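You operate a simulated robot arm through the tools that you are given. There is no shell and no other tool. Be economical: measure what you need, move in short steps, check, and stop when the job is done.

You run a simulated robot arm. Do the job below in one go: nothing can be reset, and whatever is moved stays where it is left.

Task
Band the teal and yellow notes in white, shut them in the note box, switch the banding machine off.
Fine: at counter 24; one band each.
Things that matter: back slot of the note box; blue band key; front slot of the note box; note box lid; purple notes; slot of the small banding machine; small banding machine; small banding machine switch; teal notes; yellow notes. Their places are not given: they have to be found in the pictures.

The check looks at the end state, three seconds after you hand in, the way a careful person would. Anything else that was tipped, shoved, dropped, spilled or broken makes it a failure.

Robot
A 6-joint arm with a two-finger parallel gripper, fixed in place. Base frame: the origin is at the foot of the arm, x ahead of it, y to its left, z up. Readings come in mm, rad, newtons and seconds.
With the tool pointing down near the work surface it reaches from about 140 to 580 mm from the base axis. Its first joint turns from -1.152 to 1.152 rad. Payload 2.1 kg.
Tool frame: the origin (TCP) lies between the finger pads and is the grasp point; the fingertips stand 30 mm ahead of it; z points along the fingers, y is the line along which they close. The gripper opens to 94 mm. The fingers are 28 mm wide and 10 mm thick; the gripper's body (50 by 96 mm) begins 55 mm behind the TCP.
Orientation is that of the tool frame in the base frame, as [roll, pitch, yaw] about the fixed x, y, z axes, in that order (R = Rz(yaw) Ry(pitch) Rx(roll)). With the fingers straight down and closing along the base's y, the tool's x points along the base's -x, its y along +y and its z along -z.

Tools
- The arm moves only by the tool step_arm. Its argument "motion" is one flat list of numbers, 7 for each row, row after row: the shift along the tool's x, y, z in units of 25 mm (1.0 is 25 mm), then the turn, a rotation vector about the tool's x, y, z in units of 4 degrees (1.0 is 4 degrees), then the opening, from 0 (shut) to 1 (fully open). In form: [x, y, z, wx, wy, wz, gripper, x, y, z, wx, wy, wz, gripper, ...]. A call has 1 to 10 rows; each row shifts and turns the commanded pose from where the row before left it, along the tool's axes as they then stand. A call with a number of a shift or a turn outside -1 to 1 is refused whole. A row lasts 0.2 s, in which the tool goes at most 50 mm and 0.15 rad; a call with a longer step from one row to the next is refused whole, and so is a gripper value outside its range. A pose out of reach is approached as far as the arm can. The call stops where the force on the tool passes 90 N (or 10 N more than at its start, if that is more) or the arm is blocked; 0.2 s more then pass. The fingers move at their own pace (about 72 mm/s each) and stop on an object; they squeeze with about 36 N. The grip force told is the motor's: it shows also when the fingers shut on nothing. Time passes only in rows, and 0.2 s behind the last, so rows that do not move let the fingers close. The reply holds the time, the measured pose of the TCP, the force on the tool along the base axes, the opening and the grip force, in the units named above and with some noise, with the torque about the TCP (base axes, N m) and any sound that the robot's microphone picked up, and new pictures: "views" is both (left out), scene, wrist or none.
- Cameras (640 x 400 px; columns grow to the right, rows downward): "scene" is fixed at [58.6, -373.5, 487.8]; the picture's right is [0.75, -0.66, 0.00], its down [-0.36, -0.41, -0.84] and it looks along [0.55, 0.63, -0.55] (base axes); focal length 220 px, centre (320, 200). "wrist" rides on the gripper at [76, 14, -103] in the tool frame; the picture's right is [-0.18, 0.98, 0.00], its down [-0.75, -0.14, -0.64] and it looks along [-0.63, -0.12, 0.77] (tool axes); focal length 243 px, centre (320, 200).
- probe_pixels(camera, pixels): there is no depth. For up to 12 entries [column, row, z] of the newest picture of that camera ("zoom" is the newest enlarged one), the place [x, y] in the base frame at which the ray of that pixel passes the height z, good to about 2 mm. The clock stands still meanwhile.
- inspect(camera, box): a new picture of the part [left, top, right, bottom] of that camera's present view, enlarged. The clock stands still meanwhile.
- job_done(): hands the job in; it is judged then, once.

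Go step by step. Measure first, check grasps and placings, and put right what went wrong. The budget is 80 turns and 200 pictures, counting those below and the enlarged ones. Unless the task says otherwise, let go and move clear before handing in, and close with one line.

The tools are called as a command line: name --argument value ..., lists and objects as JSON in quotes. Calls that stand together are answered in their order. step_arm: Moves the arm, as the interface text tells. Its arguments: {"type":"object","properties":{"motion":{"type":"array","items":{"type":"number"}},"views":{"type":"string","enum":["both","scene","wrist","none"]}},"required":["motion"]} The other tools are called the same way: probe_pixels (camera, pixels) gives the place at which the rays of pixels pass given heights; inspect (camera, box) takes an enlarged picture of a part of a camera's view; job_done () hands the job in.

At the start:

```text
t: 0.0
tcp_pos: [354.2, -124.1, 383.1]
ee_rot: [3.141, 0.001, 3.14]
wrist_force: [-0.1, -0.5, -0.5]
ft_torque: [-0.05, 0.02, -0.01]
gripper_width: 94.1
grasp_force: 0.1
```

scene: 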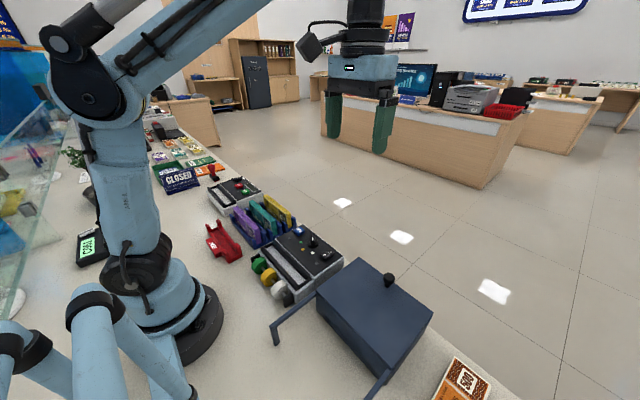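
wrist: 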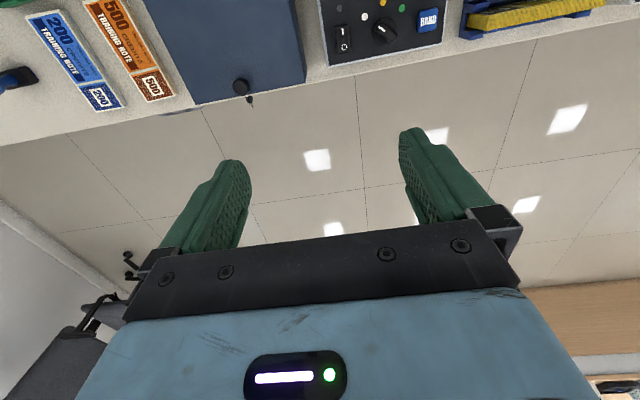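

The scene shows two machines, a rack with purple, teal and yellow notes, and a dark blue box with a lid knob. I'll enlarge these before moving.

inspect --camera "scene" --box '[190, 160, 350, 310]'

inspect --camera "scene" --box '[240, 220, 460, 400]'

inspect --camera "wrist" --box '[140, 0, 640, 120]'

```text
2.67 times, centred on (270, 235) of scene
```

zoom: 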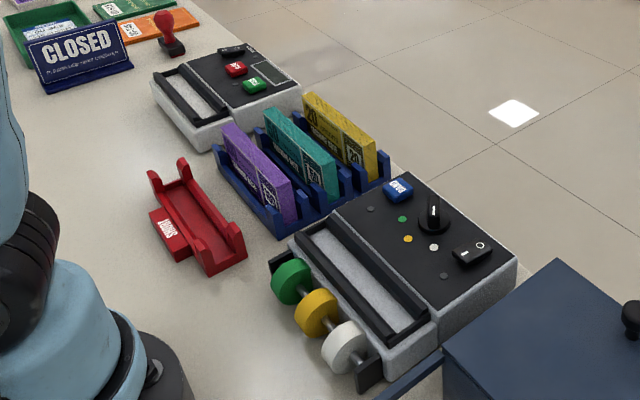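

```text
2.22 times, centred on (350, 310) of scene
```

zoom: 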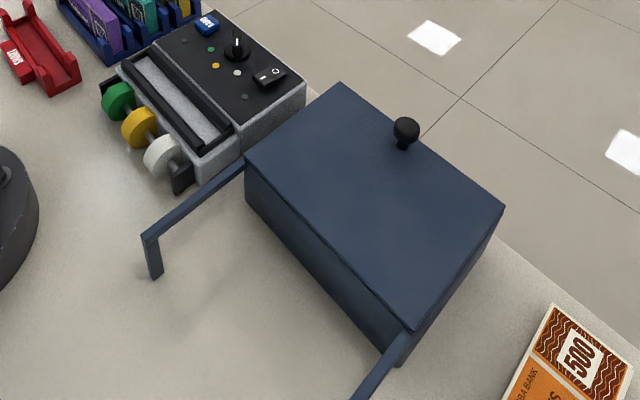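

```text
1.28 times, centred on (390, 60) of wrist
```

zoom: 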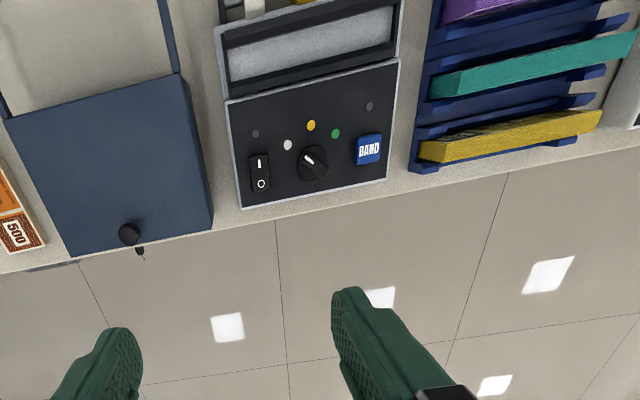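

I'll zoom in on the rest of the desk and measure the key points.

inspect --camera "scene" --box '[0, 100, 240, 280]'

inspect --camera "scene" --box '[240, 210, 350, 310]'

probe_pixels --camera "scene" --pixels '[[393, 250, 0], [317, 313, 0], [381, 394, 0], [317, 289, 100], [357, 258, 100], [433, 313, 100], [378, 368, 100], [389, 285, 120], [299, 231, 60], [322, 241, 60], [319, 250, 60], [295, 308, 0]]'

```text
2.22 times, centred on (120, 190) of scene
```

zoom: 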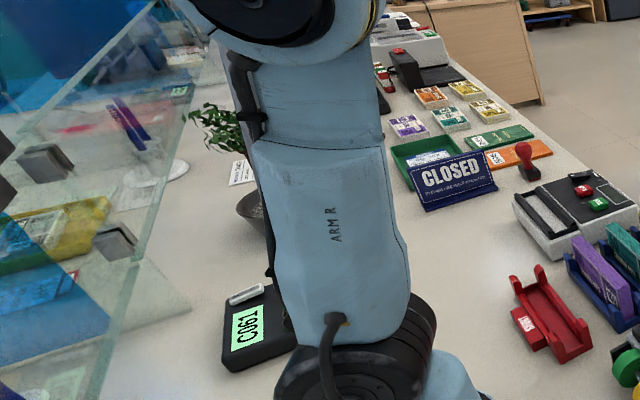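

```text
4.00 times, centred on (295, 260) of scene
```

zoom: 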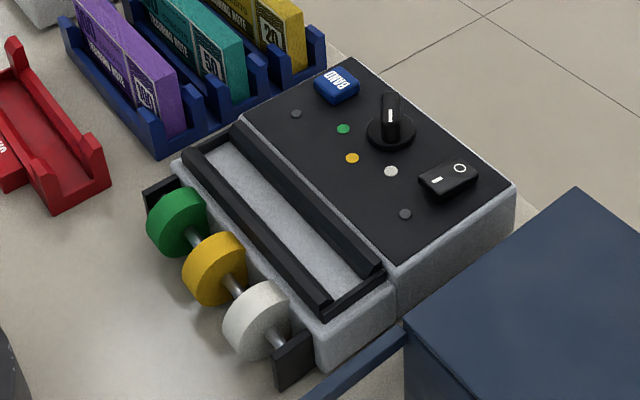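

```text
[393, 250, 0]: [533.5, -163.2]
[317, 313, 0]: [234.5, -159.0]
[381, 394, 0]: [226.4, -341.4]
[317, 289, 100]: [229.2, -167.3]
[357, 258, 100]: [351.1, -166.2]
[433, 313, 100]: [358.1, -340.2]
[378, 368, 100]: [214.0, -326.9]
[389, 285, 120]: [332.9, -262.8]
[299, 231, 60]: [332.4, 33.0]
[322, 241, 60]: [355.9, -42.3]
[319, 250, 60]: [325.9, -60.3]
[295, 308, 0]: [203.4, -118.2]
```

The box lid top is around z=90. I'll pull the arm back and get an overhead look with the wrist camera.

step_arm --motion '[1, 0.5, 0, 0, 0, 0, 1, 1, 0.5, 0, 0, 0, 0, 1, 1, 0.5, 0, 0, 0, 0, 1, 1, 0.5, 0, 0, 0, 0, 1, 1, 0.5, 0, 0, 0, 0, 1, 0.5, 0, 0, 0, 0, 0, 1]' --views "both"

```text
t: 1.4
tcp_pos: [217.2, -61.2, 382.8]
ee_rot: [3.141, 0.002, -3.141]
wrist_force: [0.5, 0.9, 1.0]
ft_torque: [0.04, 0.0, 0.0]
gripper_width: 94.0
grasp_force: 0.1
```

scene: 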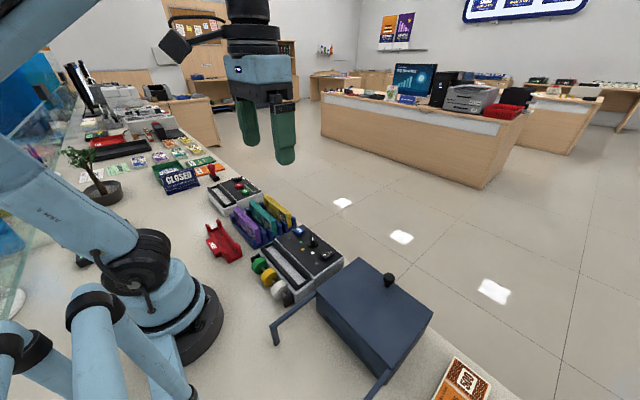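
wrist: 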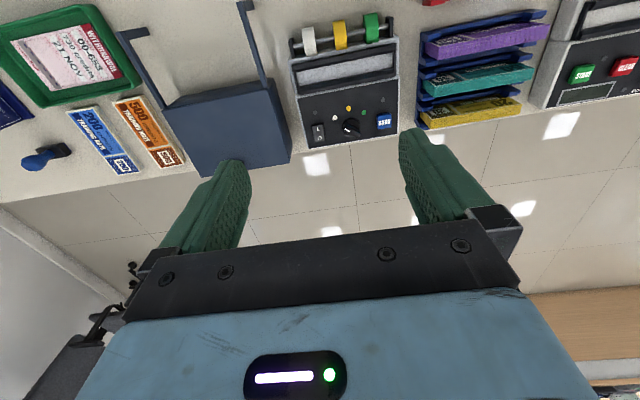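

There's a labelled tray and a second machine in view; enlarging both, plus the small machine.

inspect --camera "wrist" --box '[0, 0, 200, 120]'

inspect --camera "wrist" --box '[260, 0, 420, 160]'

inspect --camera "wrist" --box '[400, 0, 640, 150]'

```text
3.20 times, centred on (100, 60) of wrist
```

zoom: 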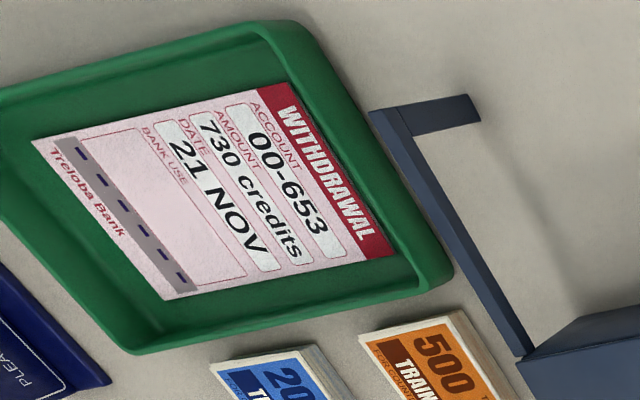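

```text
2.50 times, centred on (340, 80) of wrist
```

zoom: 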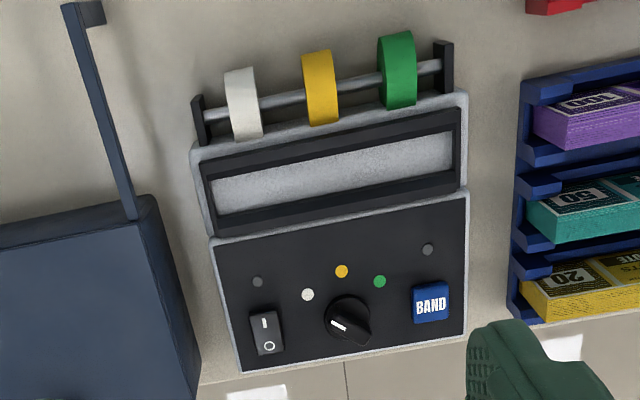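

```text
2.67 times, centred on (520, 75) of wrist
```

zoom: 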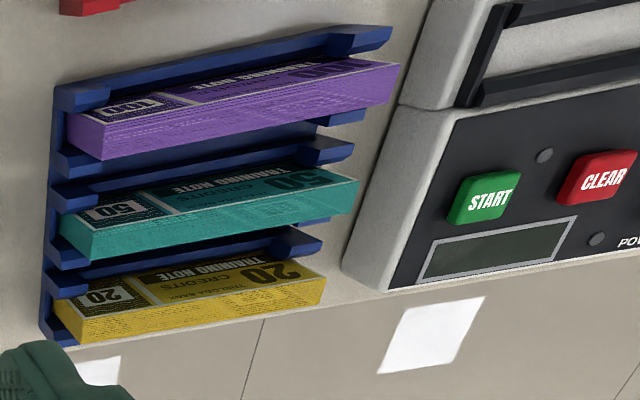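

I need a close view of the dial, switch and lamps; going down to z≈200 above the clear area.

step_arm --motion '[0, 0.2, 1, 0, 0, 0, 1, 0, 0.2, 1, 0, 0, 0, 1, 0, 0.2, 1, 0, 0, 0, 1, 0, 0.2, 1, 0, 0, 0, 1, 0, 0.2, 1, 0, 0, 0, 1, 0, 0, 1, 0, 0, 0, 1, 0, 0, 1, 0, 0, 0, 1]' --views "wrist"

inspect --camera "wrist" --box '[220, 60, 460, 260]'

```text
t: 3.0
tcp_pos: [218.5, -35.7, 205.6]
ee_rot: [-3.14, 0.002, 3.14]
wrist_force: [0.6, 0.6, 1.7]
ft_torque: [-0.01, 0.0, -0.03]
gripper_width: 94.1
grasp_force: 0.1
```

wrist: 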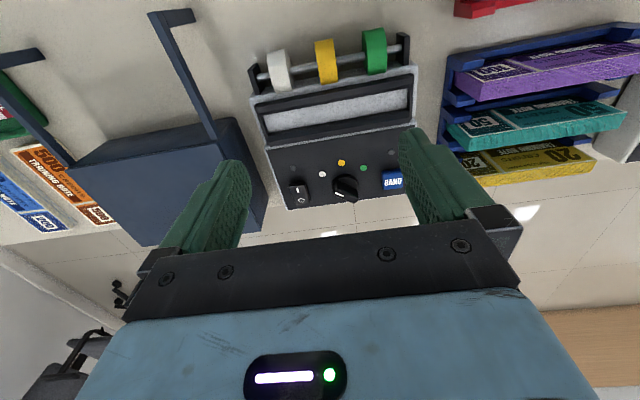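

```text
2.00 times, centred on (340, 160) of wrist
```

zoom: 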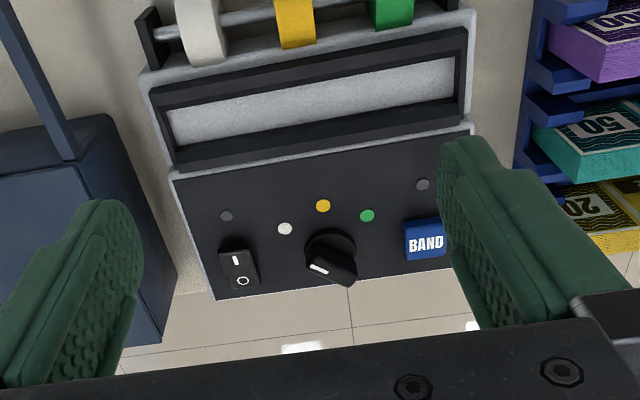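

The dial bar is still too small to read. I'll come nearer, TCP about z=150, slightly further back.

step_arm --motion '[0, 0.5, 1, 0, 0, 0, 1, 0, 0, 0.6, 0, 0, 0, 1]' --views "wrist"

inspect --camera "wrist" --box '[250, 140, 410, 240]'

inspect --camera "scene" --box '[280, 215, 350, 280]'

```text
t: 3.6
tcp_pos: [218.2, -23.4, 167.0]
ee_rot: [-3.141, 0.001, -3.141]
wrist_force: [-0.1, 0.0, -0.3]
ft_torque: [0.01, -0.01, 0.03]
gripper_width: 94.2
grasp_force: 0.1
```

wrist: 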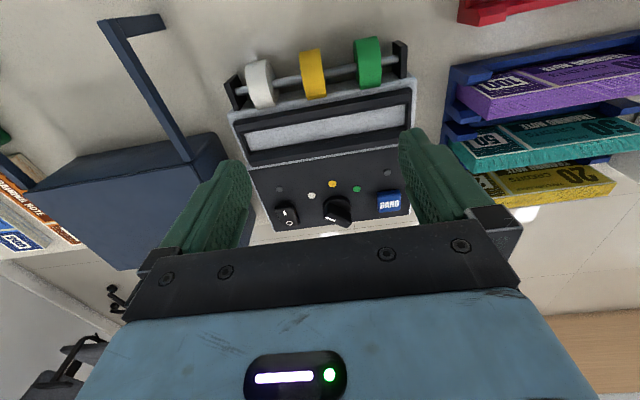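

```text
4.00 times, centred on (330, 190) of wrist
```

zoom: 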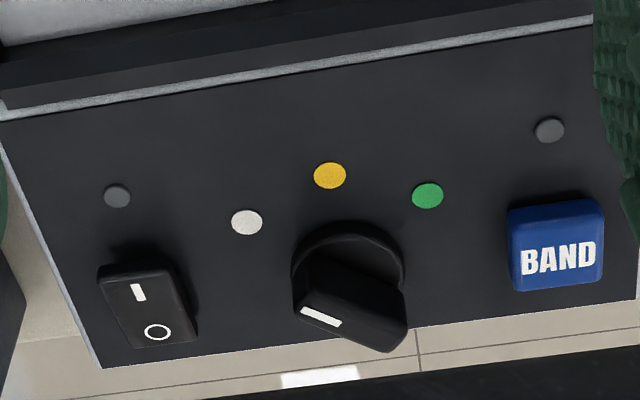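

```text
6.15 times, centred on (315, 248) of scene
```

zoom: 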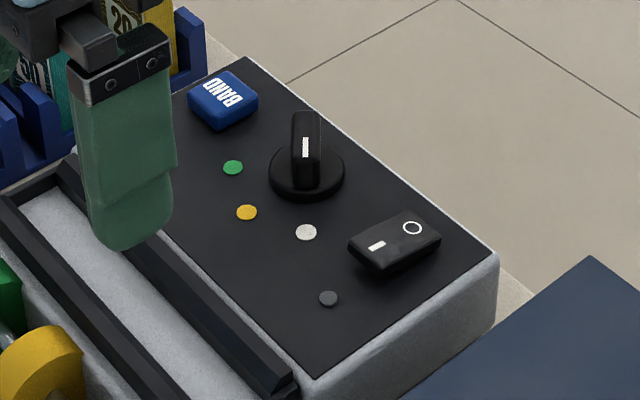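

The dial bar's white mark points at the white dot already (scene zoom: mark at (305,148), dot at (306,232)). Now I triangulate heights using both cameras: white dot, BAND key, and a slot corner.

probe_pixels --camera "scene" --pixels '[[312.8, 253.2, 40], [312.8, 253.2, 80], [299.2, 231.5, 40], [299.2, 231.5, 80], [327.2, 254.5, 40], [327.2, 254.5, 80]]'

probe_pixels --camera "wrist" --pixels '[[311.5, 195.5, 40], [311.5, 195.5, 80], [388.5, 203, 40], [388.5, 203, 80], [287, 216, 40], [287, 216, 80], [243, 132, 40], [248, 152, 40], [411, 105, 40], [411, 119, 40]]'

```text
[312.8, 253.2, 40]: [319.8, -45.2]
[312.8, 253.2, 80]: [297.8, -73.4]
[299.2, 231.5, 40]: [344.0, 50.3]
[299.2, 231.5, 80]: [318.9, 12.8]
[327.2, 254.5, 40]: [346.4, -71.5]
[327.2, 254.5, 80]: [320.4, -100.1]
```

```text
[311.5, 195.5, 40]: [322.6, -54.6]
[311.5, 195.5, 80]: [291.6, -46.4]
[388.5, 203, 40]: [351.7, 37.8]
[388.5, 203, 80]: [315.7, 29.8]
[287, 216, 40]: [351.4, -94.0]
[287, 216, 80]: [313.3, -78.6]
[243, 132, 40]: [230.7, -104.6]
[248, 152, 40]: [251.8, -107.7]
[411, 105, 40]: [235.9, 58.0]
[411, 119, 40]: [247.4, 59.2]
```

Panel top z≈50, white dot (314,-52), BAND key (335,34,57), switch (332,-86,60). Now I move over the rack for measuring the notes and slot.

step_arm --motion '[0, 1, -1, 0, 0, 0, 1, 0, 1, -1, 0, 0, 0, 1, 0, 1, 0, 0, 0, 0, 1, 0, 1, 0, 0, 0, 0, 1, 0, 1, 0, 0, 0, 0, 1, 0.5, 1, 0, 0, 0, 0, 1, 0.5, 1, 0, 0, 0, 0, 1]' --views "both"

inspect --camera "wrist" --box '[220, 0, 460, 200]'

inspect --camera "scene" --box '[220, 180, 350, 310]'

```text
t: 5.2
tcp_pos: [192.0, 151.1, 216.7]
ee_rot: [3.141, 0.002, -3.14]
wrist_force: [0.8, 0.8, 1.3]
ft_torque: [0.02, -0.01, -0.02]
gripper_width: 94.2
grasp_force: 0.0
```

scene: 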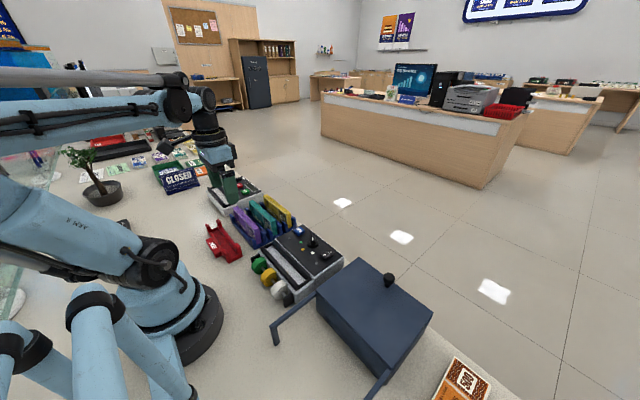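
wrist: 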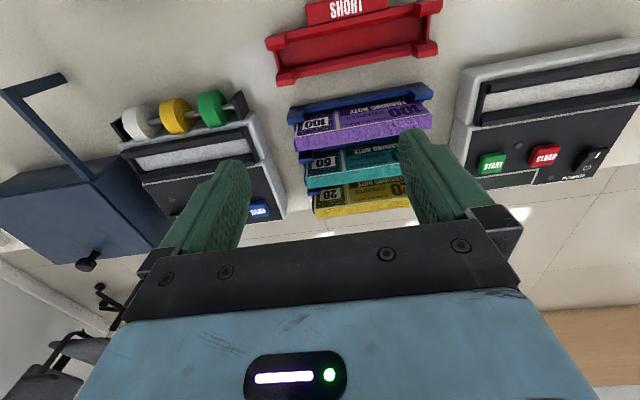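

```text
2.00 times, centred on (340, 100) of wrist
```

zoom: 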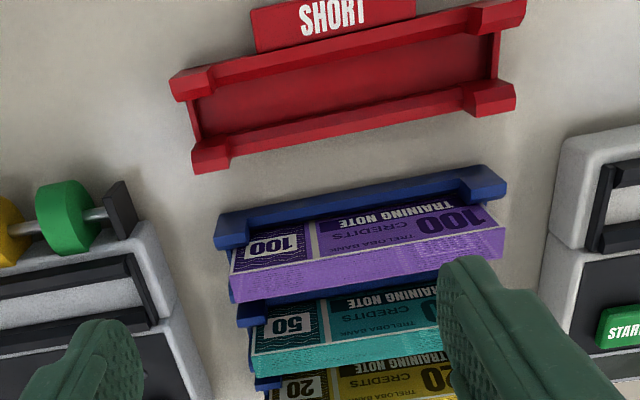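

```text
3.08 times, centred on (285, 245) of scene
```

zoom: 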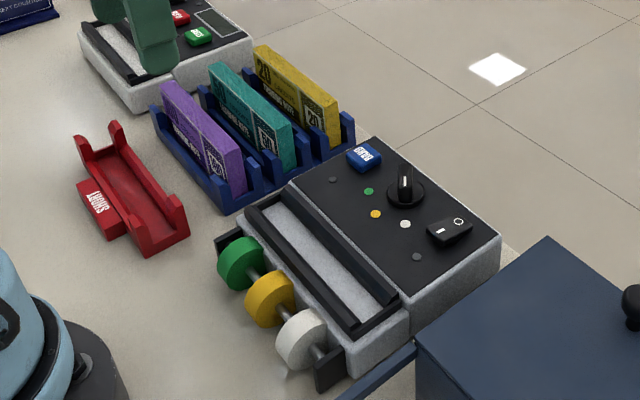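

Notes stand on their long edge along y, with top strips visible. Triangulating the teal and yellow note ends and slot corners.

inspect --camera "scene" --box '[240, 185, 304, 225]'

inspect --camera "wrist" --box '[280, 80, 440, 220]'

inspect --camera "scene" --box '[250, 230, 330, 310]'

inspect --camera "wrist" --box '[110, 80, 290, 220]'

```text
10.00 times, centred on (272, 205) of scene
```

zoom: 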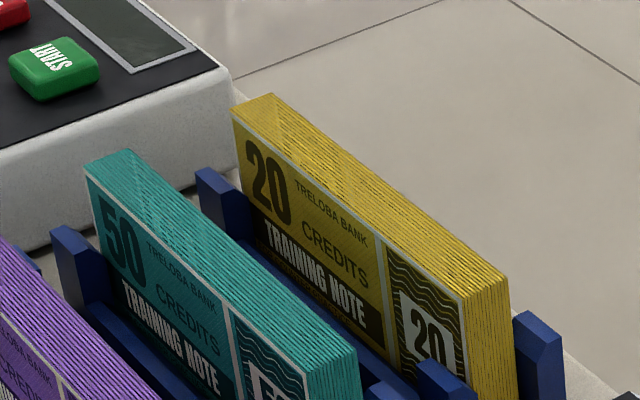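

```text
2.86 times, centred on (360, 150) of wrist
```

zoom: 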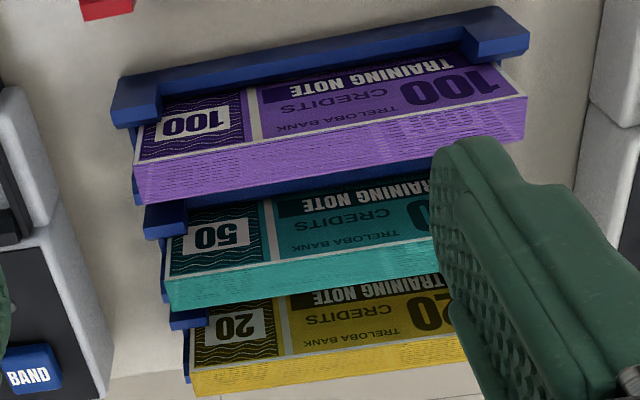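

```text
5.00 times, centred on (290, 270) of scene
```

zoom: 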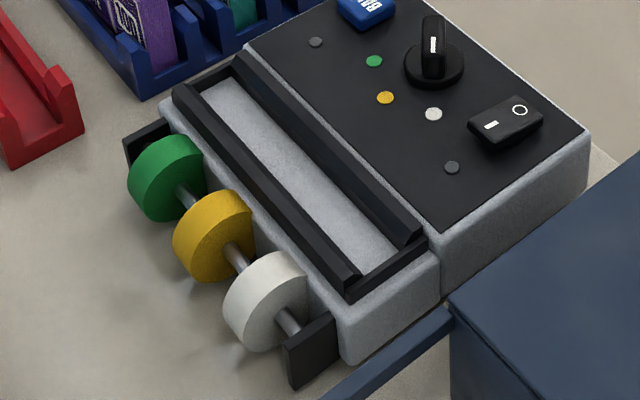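

```text
2.86 times, centred on (200, 150) of wrist
```

zoom: 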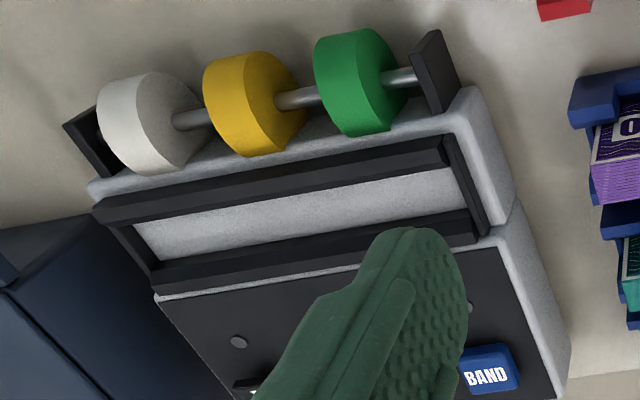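

Probing these corner pixels at two heights in each camera.

probe_pixels --camera "scene" --pixels '[[271, 222.4, 60], [271, 222.4, 90], [275.5, 219.8, 60], [275.5, 219.8, 90], [286.4, 214.8, 60], [286.4, 214.8, 90], [290.7, 212.7, 90], [266, 248, 20], [266, 248, 50], [297.6, 285, 20], [297.6, 285, 50], [305, 282.4, 50]]'

probe_pixels --camera "wrist" --pixels '[[306.5, 178, 60], [306.5, 178, 90], [308.2, 188.5, 60], [308.2, 188.5, 90], [314.5, 209.5, 60], [314.5, 209.5, 90], [316.2, 218.6, 90], [134.6, 158.8, 20], [134.6, 158.8, 50], [144, 171.7, 50], [247.3, 138.8, 20], [247.3, 138.8, 50]]'

probe_pixels --camera "scene" --pixels '[[248.8, 202.2, 60], [248.8, 202.2, 90], [253, 200, 60], [253, 200, 90], [263.3, 196, 60], [263.3, 196, 90], [267, 194.3, 60], [267, 194.3, 90]]'

```text
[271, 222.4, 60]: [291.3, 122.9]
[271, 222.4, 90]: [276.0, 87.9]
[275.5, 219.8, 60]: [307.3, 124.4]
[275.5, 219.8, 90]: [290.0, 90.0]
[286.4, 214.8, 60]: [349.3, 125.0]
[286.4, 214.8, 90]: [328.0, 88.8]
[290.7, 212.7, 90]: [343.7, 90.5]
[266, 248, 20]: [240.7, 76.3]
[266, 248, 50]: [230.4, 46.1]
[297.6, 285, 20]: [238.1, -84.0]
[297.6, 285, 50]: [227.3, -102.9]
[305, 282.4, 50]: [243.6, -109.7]
```

```text
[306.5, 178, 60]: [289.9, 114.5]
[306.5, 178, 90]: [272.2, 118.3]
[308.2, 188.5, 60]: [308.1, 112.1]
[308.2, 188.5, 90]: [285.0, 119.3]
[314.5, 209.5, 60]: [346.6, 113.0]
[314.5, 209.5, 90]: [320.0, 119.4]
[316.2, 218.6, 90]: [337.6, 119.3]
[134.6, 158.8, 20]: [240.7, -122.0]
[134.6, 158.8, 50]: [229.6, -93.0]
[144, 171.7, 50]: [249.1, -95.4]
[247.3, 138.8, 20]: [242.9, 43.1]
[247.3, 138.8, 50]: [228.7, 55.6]
```

```text
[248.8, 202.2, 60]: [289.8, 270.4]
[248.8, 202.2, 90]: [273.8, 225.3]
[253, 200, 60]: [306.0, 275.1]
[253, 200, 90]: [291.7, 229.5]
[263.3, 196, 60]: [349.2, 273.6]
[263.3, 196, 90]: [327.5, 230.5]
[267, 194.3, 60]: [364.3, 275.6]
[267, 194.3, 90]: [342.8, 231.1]
```

Teal note: x 287–303, y 115–261, top z≈66.5; yellow: x 342–359, y 116–263. Slot runs about x 231–250, y −98…53. I'll turn the tool −90° (fingers closing along x) while moving above the slot.

step_arm --motion '[0, -0.7, 0, 0, 0, -1, 1, 0.05, -0.7, 0, 0, 0, -1, 1, 0.1, -0.69, 0, 0, 0, -1, 1, 0.15, -0.69, 0, 0, 0, -1, 1, 0.2, -0.67, 0, 0, 0, -1, 1, 0.24, -0.66, 0, 0, 0, -1, 1, 0.29, -0.64, 0, 0, 0, -1, 1, 0.33, -0.62, 0, 0, 0, -1, 1, 0.37, -0.6, 0, 0, 0, -1, 1, 0.41, -0.57, 0, 0, 0, -1, 1]' --views "none"

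step_arm --motion '[0, 0, 0, 0, 0, -1, 1, 0, 0, 0, 0, 0, -1, 1, 0, 0, 0, 0, 0, -1, 1, 0, 0, 0, 0, 0, -1, 1, 0, 0, 0, 0, 0, -1, 1, 0, 0, 0, 0, 0, -1, 1, 0, 0, 0, 0, 0, -1, 1, 0, 0, 0, 0, 0, -1, 1, 0, 0, 0, 0, 0, -1, 1, 0, 0, 0, 0, 0, -1, 1]' --views "none"

step_arm --motion '[0, 0, 0, 0, 0, -1, 1, 0, 0, 0, 0, 0, -1, 1, 0, 0, 0, 0, 0, -0.5, 1, 0, -1, 0, 0, 0, 0, 1, 0, -1, 0, 0, 0, 0, 1]' --views "both"

```text
t: 7.4
tcp_pos: [193.0, -24.9, 217.6]
ee_rot: [3.142, 0.002, -2.441]
wrist_force: [-0.8, -0.7, 0.5]
ft_torque: [-0.01, -0.01, 0.02]
gripper_width: 94.0
grasp_force: 0.0
```

```text
t: 9.6
tcp_pos: [192.8, -24.8, 217.1]
ee_rot: [-3.139, 0.002, -1.743]
wrist_force: [0.1, -0.3, -0.2]
ft_torque: [-0.03, 0.0, 0.04]
gripper_width: 94.1
grasp_force: 0.0
```

```text
t: 10.8
tcp_pos: [243.2, -25.4, 216.7]
ee_rot: [-3.139, 0.001, -1.572]
wrist_force: [0.3, 0.5, -0.2]
ft_torque: [0.01, -0.02, -0.02]
gripper_width: 93.8
grasp_force: 0.0
```

scene: 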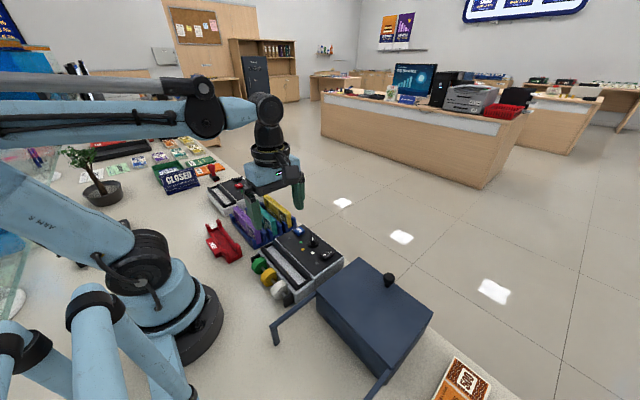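
wrist: 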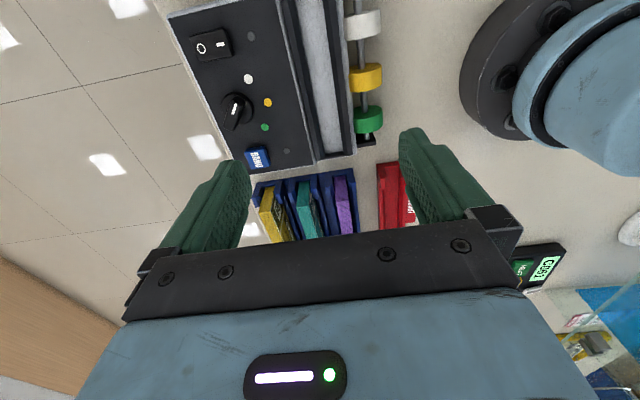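

Now the wrist camera looks along y and shows slot and notes in cross-section. Enlarging the slot (cols 270–360) and the rack.

inspect --camera "wrist" --box '[230, 0, 390, 100]'

inspect --camera "wrist" --box '[230, 90, 390, 190]'

inspect --camera "wrist" --box '[235, 155, 363, 245]'

```text
4.00 times, centred on (310, 50) of wrist
```

zoom: 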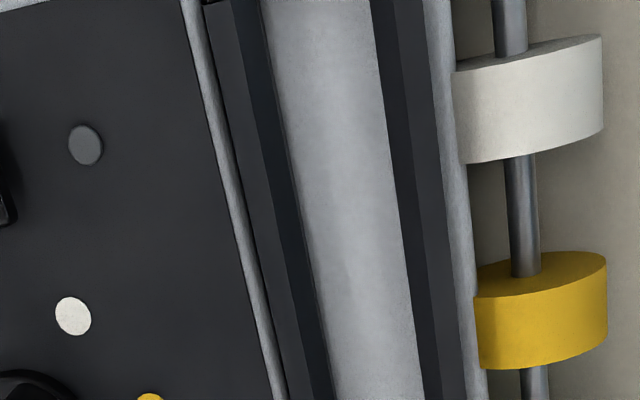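

```text
4.00 times, centred on (310, 140) of wrist
```

zoom: 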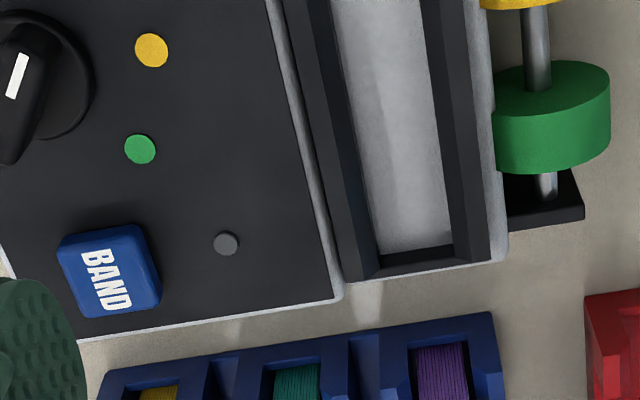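

```text
4.44 times, centred on (299, 200) of wrist
```

zoom: 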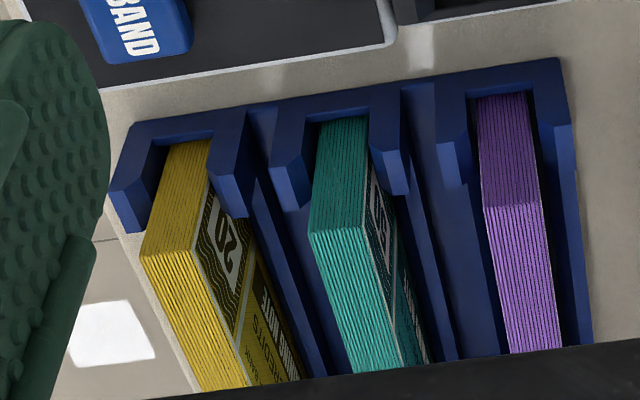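

Probing slot floor edges, wall edges, and note tops with this view.

probe_pixels --camera "wrist" --pixels '[[325, 153.5, 30], [325, 153.5, 45], [343, 151.5, 30], [343, 151.5, 45], [304.3, 50, 30], [304.3, 50, 45], [330.5, 50, 30], [330.5, 50, 45], [299.5, 50, 50], [336, 50, 50], [318, 156, 50], [352, 154, 50]]'

probe_pixels --camera "wrist" --pixels '[[302.5, 207.5, 66.5], [313, 208, 66.5], [280, 243, 66.5], [264.5, 212.5, 66.5], [278, 213, 66.5], [342, 203, 66.5], [355, 202, 66.5], [308, 181, 0], [316.5, 181, 0], [301, 181.5, 20], [325.5, 181, 20]]'

```text
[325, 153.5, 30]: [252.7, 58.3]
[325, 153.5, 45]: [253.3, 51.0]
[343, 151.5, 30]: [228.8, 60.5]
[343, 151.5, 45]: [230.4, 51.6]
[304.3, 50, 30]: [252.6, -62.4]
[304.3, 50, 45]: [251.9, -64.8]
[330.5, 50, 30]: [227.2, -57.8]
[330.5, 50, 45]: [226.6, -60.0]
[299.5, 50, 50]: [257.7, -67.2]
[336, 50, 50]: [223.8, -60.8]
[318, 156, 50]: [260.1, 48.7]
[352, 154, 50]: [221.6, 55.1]
```

```text
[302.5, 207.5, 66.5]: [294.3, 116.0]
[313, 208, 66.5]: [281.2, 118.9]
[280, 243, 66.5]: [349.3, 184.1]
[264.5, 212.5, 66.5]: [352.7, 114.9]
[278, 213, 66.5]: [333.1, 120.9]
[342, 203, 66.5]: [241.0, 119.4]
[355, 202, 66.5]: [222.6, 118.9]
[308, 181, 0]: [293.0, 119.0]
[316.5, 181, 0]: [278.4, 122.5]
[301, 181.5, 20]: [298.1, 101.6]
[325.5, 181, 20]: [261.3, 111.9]
```

Slot floor spans x≈228–253 (centre 240.5), y≈−98…54 (centre ≈ −22). Before picking anything, I look closer at the box and its rails to learn how the lid works.

step_arm --motion '[1, 0, 0, 0, 0, 0, 1, 1, 0, 0, 0, 0, 0, 1, 1, 0, 0, 0, 0, 0, 1, 1, 0, 0, 0, 0, 0, 1, 1, 0, 0, 0, 0, 0, 1, 1, 0, 0, 0, 0, 0, 1, 1, 0, 0, 0, 0, 0, 1, 1, 0, 0, 0, 0, 0, 1, 1, 0, 0, 0, 0, 0, 1, 1, 0, 0, 0, 0, 0, 1]' --views "both"

inspect --camera "wrist" --box '[210, 0, 450, 240]'

inspect --camera "scene" --box '[250, 250, 450, 400]'

```text
t: 13.0
tcp_pos: [242.1, -274.7, 217.0]
ee_rot: [-3.139, 0.001, -1.571]
wrist_force: [0.0, -0.4, -0.3]
ft_torque: [0.02, 0.01, 0.0]
gripper_width: 93.9
grasp_force: 0.1
```

scene: 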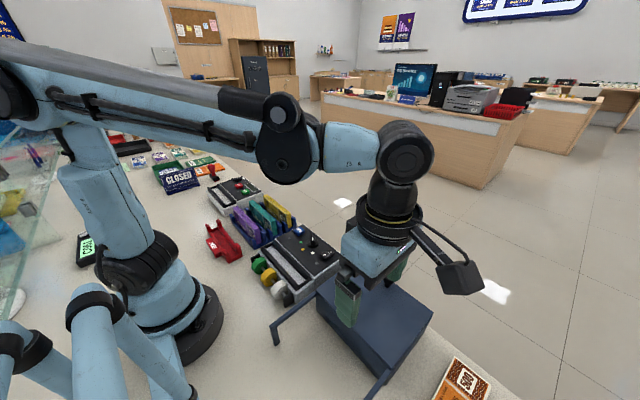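
wrist: 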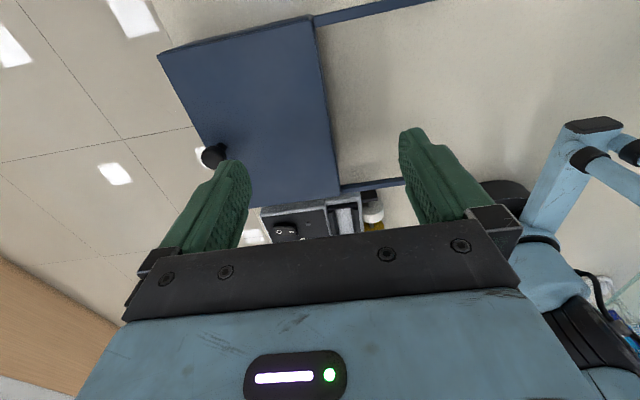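

```text
1.67 times, centred on (330, 120) of wrist
```

zoom: 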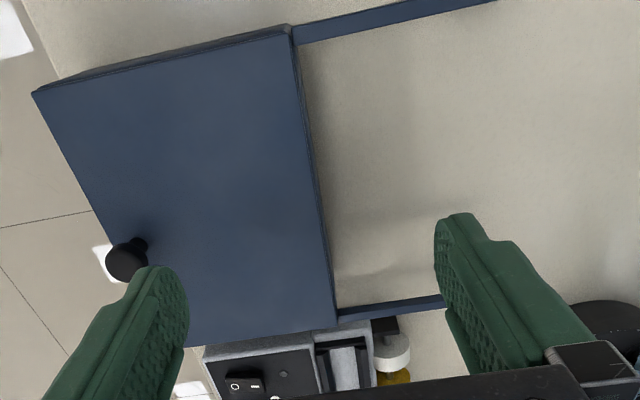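

```text
2.67 times, centred on (350, 325) of scene
```

zoom: 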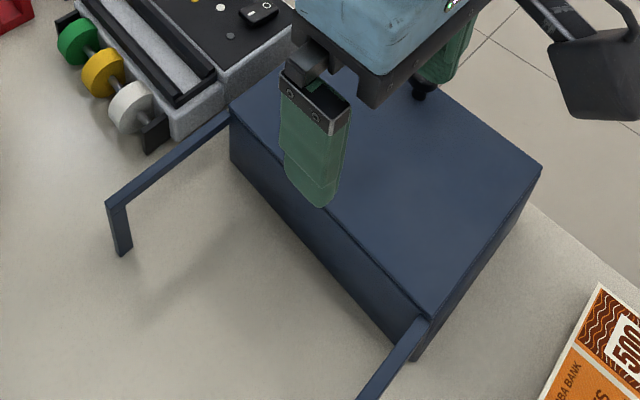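

Checking the rail height and length, and the knob location.

probe_pixels --camera "scene" --pixels '[[270.1, 326.9, 40], [270.1, 326.9, 60], [270.1, 326.9, 80], [275.7, 345.6, 0], [275.7, 345.6, 40], [317, 290, 90], [313, 294, 80], [391, 375, 80], [390, 285, 100], [390, 285, 120]]'

probe_pixels --camera "wrist" --pixels '[[158, 54, 90], [312, 16, 90], [338, 196, 90], [203, 210, 90], [211, 157, 100], [211, 157, 120], [406, 181, 80], [432, 1, 80], [314, 22, 80]]'

```text
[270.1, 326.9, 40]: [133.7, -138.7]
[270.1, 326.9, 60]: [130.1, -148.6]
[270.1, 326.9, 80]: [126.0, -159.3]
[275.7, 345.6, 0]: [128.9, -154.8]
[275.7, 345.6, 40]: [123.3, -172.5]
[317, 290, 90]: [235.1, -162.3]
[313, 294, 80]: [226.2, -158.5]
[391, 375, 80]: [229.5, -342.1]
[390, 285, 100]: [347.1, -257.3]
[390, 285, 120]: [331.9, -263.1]
```

```text
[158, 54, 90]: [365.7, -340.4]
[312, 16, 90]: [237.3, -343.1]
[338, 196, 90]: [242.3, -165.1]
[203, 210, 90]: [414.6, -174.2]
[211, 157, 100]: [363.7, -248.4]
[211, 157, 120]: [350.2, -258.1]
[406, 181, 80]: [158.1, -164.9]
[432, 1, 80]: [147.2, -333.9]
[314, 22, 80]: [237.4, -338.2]
```

Rails stand on the table at x≈126 and run at z≈80 just under the lid, so the lid looks like a slider. Looking more closely at the lid edges.

inspect --camera "wrist" --box '[270, 0, 350, 50]'

inspect --camera "wrist" --box '[290, 160, 370, 210]'

inspect --camera "scene" --box '[360, 340, 440, 390]'

inspect --camera "wrist" --box '[150, 120, 250, 182]'

```text
8.00 times, centred on (310, 25) of wrist
```

zoom: 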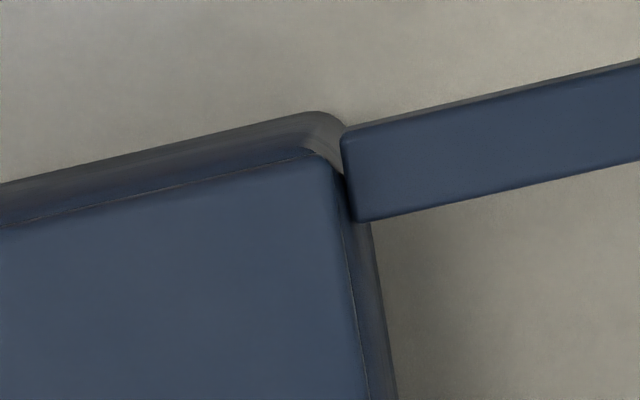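

```text
8.00 times, centred on (330, 185) of wrist
```

zoom: 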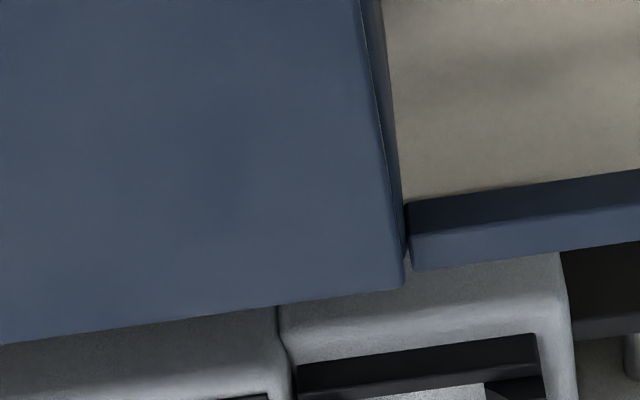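

```text
8.00 times, centred on (400, 365) of scene
```

zoom: 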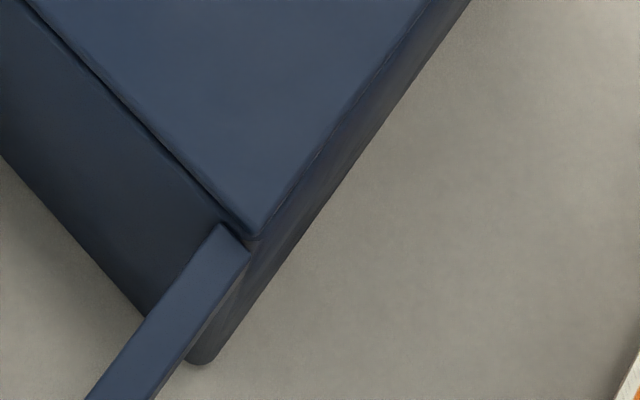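

```text
6.40 times, centred on (200, 151) of wrist
```

zoom: 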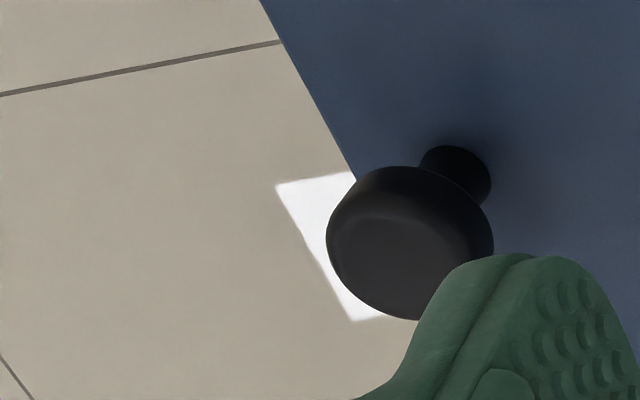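

No hinge is visible and the rail tops sit level with the rim, so I treat it as a sliding lid. Locating the knob precisely.

probe_pixels --camera "scene" --pixels '[[388.9, 277.7, 100], [388.9, 277.7, 120], [387, 286.7, 90]]'

probe_pixels --camera "wrist" --pixels '[[214, 157.7, 100], [214, 157.7, 120], [221.5, 147, 90]]'

```text
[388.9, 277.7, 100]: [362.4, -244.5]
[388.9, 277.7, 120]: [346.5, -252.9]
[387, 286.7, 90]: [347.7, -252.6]
```

```text
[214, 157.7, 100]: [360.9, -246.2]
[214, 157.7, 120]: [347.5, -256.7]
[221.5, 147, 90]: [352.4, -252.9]
```

Knob head is at about (349,−253,115). Moving above it and taking a check picture.

step_arm --motion '[-0.22, -1, 0, 0, 0, 0, 1, -0.22, -1, 0, 0, 0, 0, 1, -0.22, -1, 0, 0, 0, 0, 1, -0.22, -1, 0, 0, 0, 0, 1, 0, -0.28, 0.5, 0, 0, 0, 0.8, 0, 0, 1, 0, 0, 0, 0.7]' --views "both"

```text
t: 14.4
tcp_pos: [349.8, -252.5, 179.1]
ee_rot: [-3.139, 0.0, -1.571]
wrist_force: [0.7, -0.8, 0.8]
ft_torque: [0.01, -0.01, 0.02]
gripper_width: 65.6
grasp_force: 0.1
```

scene: 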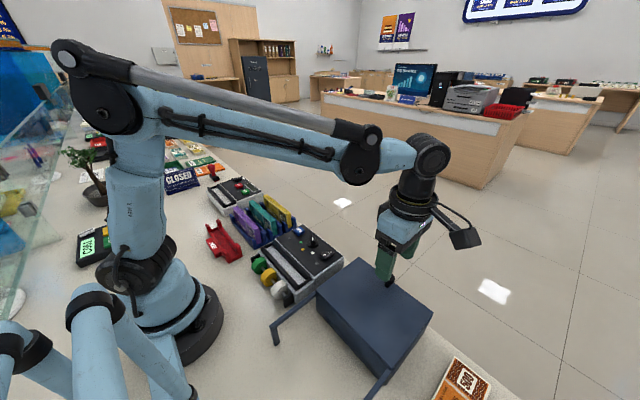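
wrist: 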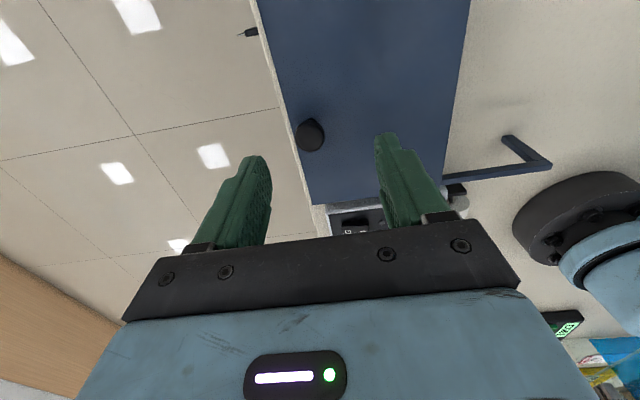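

A small dark thing sticks out of the box's far side at wrist (250,32); checking it before touching the lid.

inspect --camera "wrist" --box '[220, 10, 300, 60]'

probe_pixels --camera "wrist" --pixels '[[310, 134, 110], [310, 134, 120], [250, 32, 60], [250, 32, 30]]'

```text
8.00 times, centred on (260, 35) of wrist
```

zoom: 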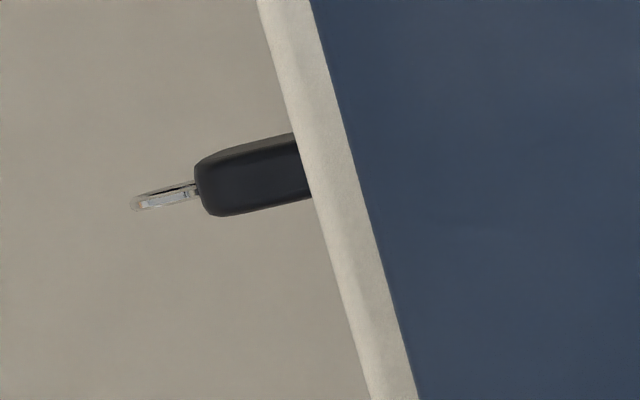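

```text
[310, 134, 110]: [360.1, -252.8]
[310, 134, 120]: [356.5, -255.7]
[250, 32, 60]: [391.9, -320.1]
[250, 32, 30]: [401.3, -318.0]
```

That's just a key hanging below the desk edge, not part of the box. Knob is near x≈354; descending and closing on it.

step_arm --motion '[0.05, -0.16, 0.6, 0, 0, 0, 0.6, 0, 0, 0.6, 0, 0, 0, 0.6, 0, 0, 0.5, 0, 0, 0, 0.6, 0, 0, 0.35, 0, 0, 0, 0.6, 0, 0, 0, 0, 0, 0, 0.6]' --views "both"

inspect --camera "wrist" --box '[220, 80, 420, 240]'

inspect --camera "scene" --box '[350, 220, 450, 320]'

```text
t: 15.6
tcp_pos: [354.5, -254.3, 129.1]
ee_rot: [-3.139, 0.0, -1.571]
wrist_force: [0.3, 0.5, -0.1]
ft_torque: [0.02, -0.01, -0.01]
gripper_width: 56.2
grasp_force: 0.1
```

scene: 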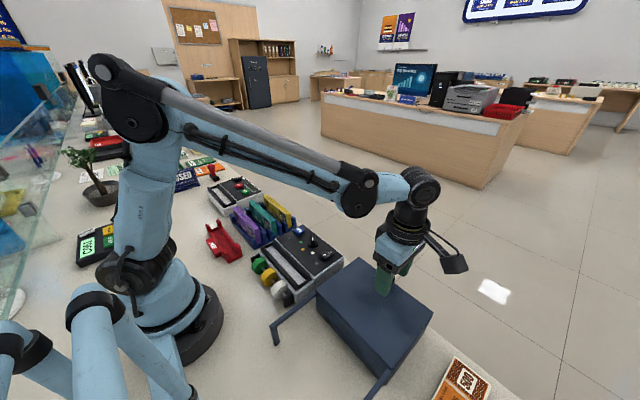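
wrist: 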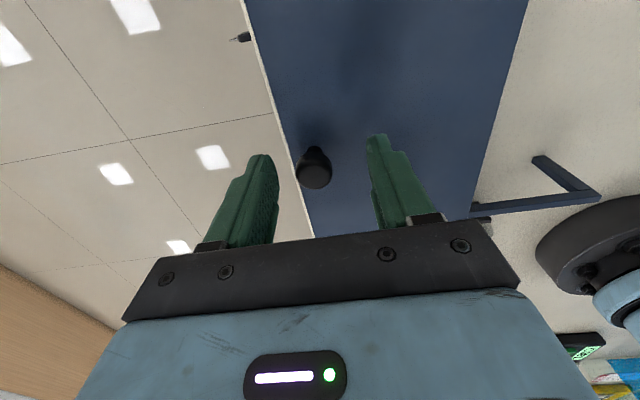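

```text
2.50 times, centred on (320, 160) of wrist
```

zoom: 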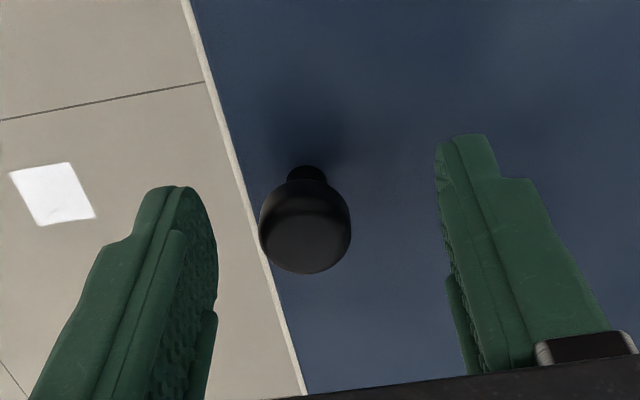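

```text
4.00 times, centred on (400, 270) of scene
```

zoom: 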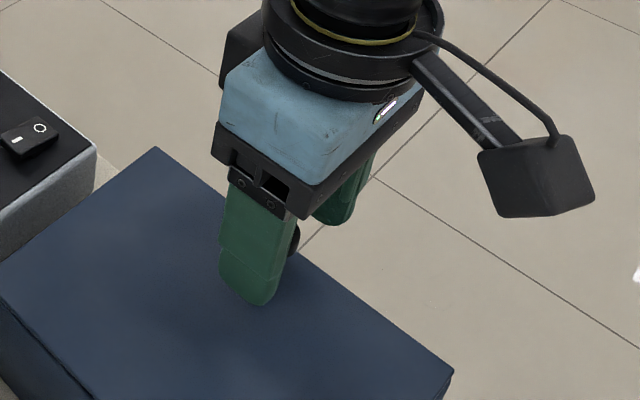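

The knob sits between the fingertips. Closing on it.

step_arm --motion '[0, -0.1, 0, 0, 0, 0, 0.4, 0, 0, 0, 0, 0, 0, 0.25, 0, 0, 0, 0, 0, 0, 0.15, 0, 0, 0, 0, 0, 0, 0.15, 0, 0, 0, 0, 0, 0, 0.15]' --views "wrist"

```text
t: 16.8
tcp_pos: [357.2, -254.8, 129.1]
ee_rot: [-3.14, 0.0, -1.57]
wrist_force: [-0.4, -0.2, -2.4]
ft_torque: [-0.01, -0.02, -0.01]
gripper_width: 21.5
grasp_force: 45.1
```

wrist: 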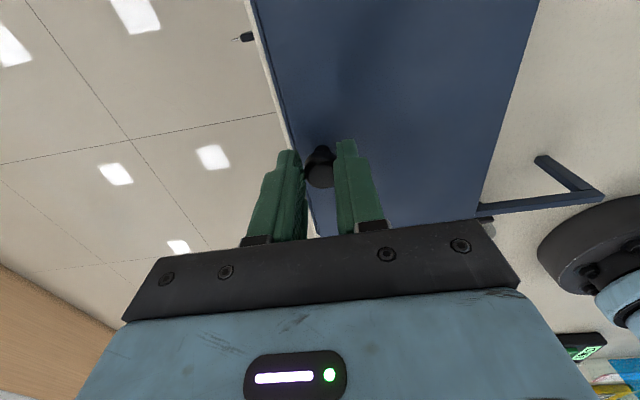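

Knob gripped (21.5 mm, 45 N). Trying a gentle 12 mm slide toward −x.

step_arm --motion '[0, 0.12, 0, 0, 0, 0, 0.1, 0, 0.12, 0, 0, 0, 0, 0.1, 0, 0.12, 0, 0, 0, 0, 0.1, 0, 0.12, 0, 0, 0, 0, 0.1]' --views "both"

inspect --camera "scene" --box '[300, 240, 450, 400]'

```text
t: 17.8
tcp_pos: [344.9, -253.4, 127.9]
ee_rot: [-3.14, -0.002, -1.57]
wrist_force: [0.3, -7.7, -10.5]
ft_torque: [-0.02, -0.03, -0.03]
gripper_width: 21.9
grasp_force: 45.1
```

scene: 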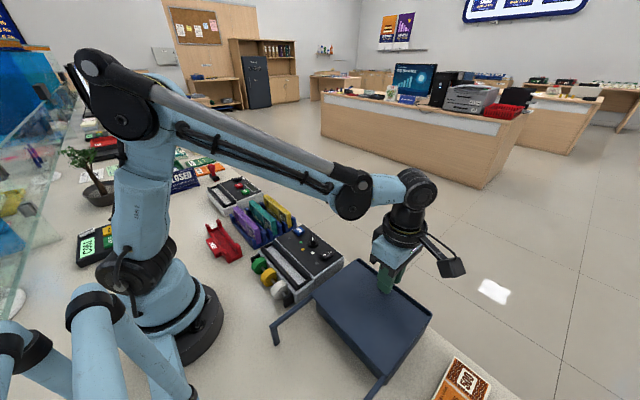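
wrist: 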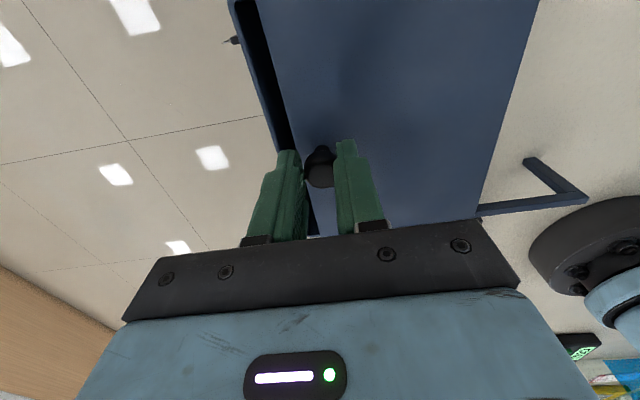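

```text
2.50 times, centred on (375, 320) of scene
```

zoom: 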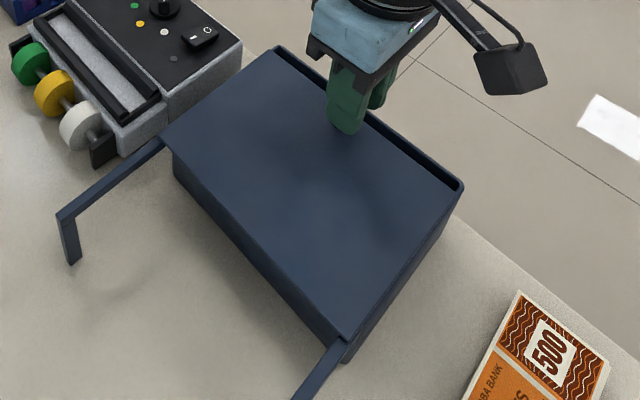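

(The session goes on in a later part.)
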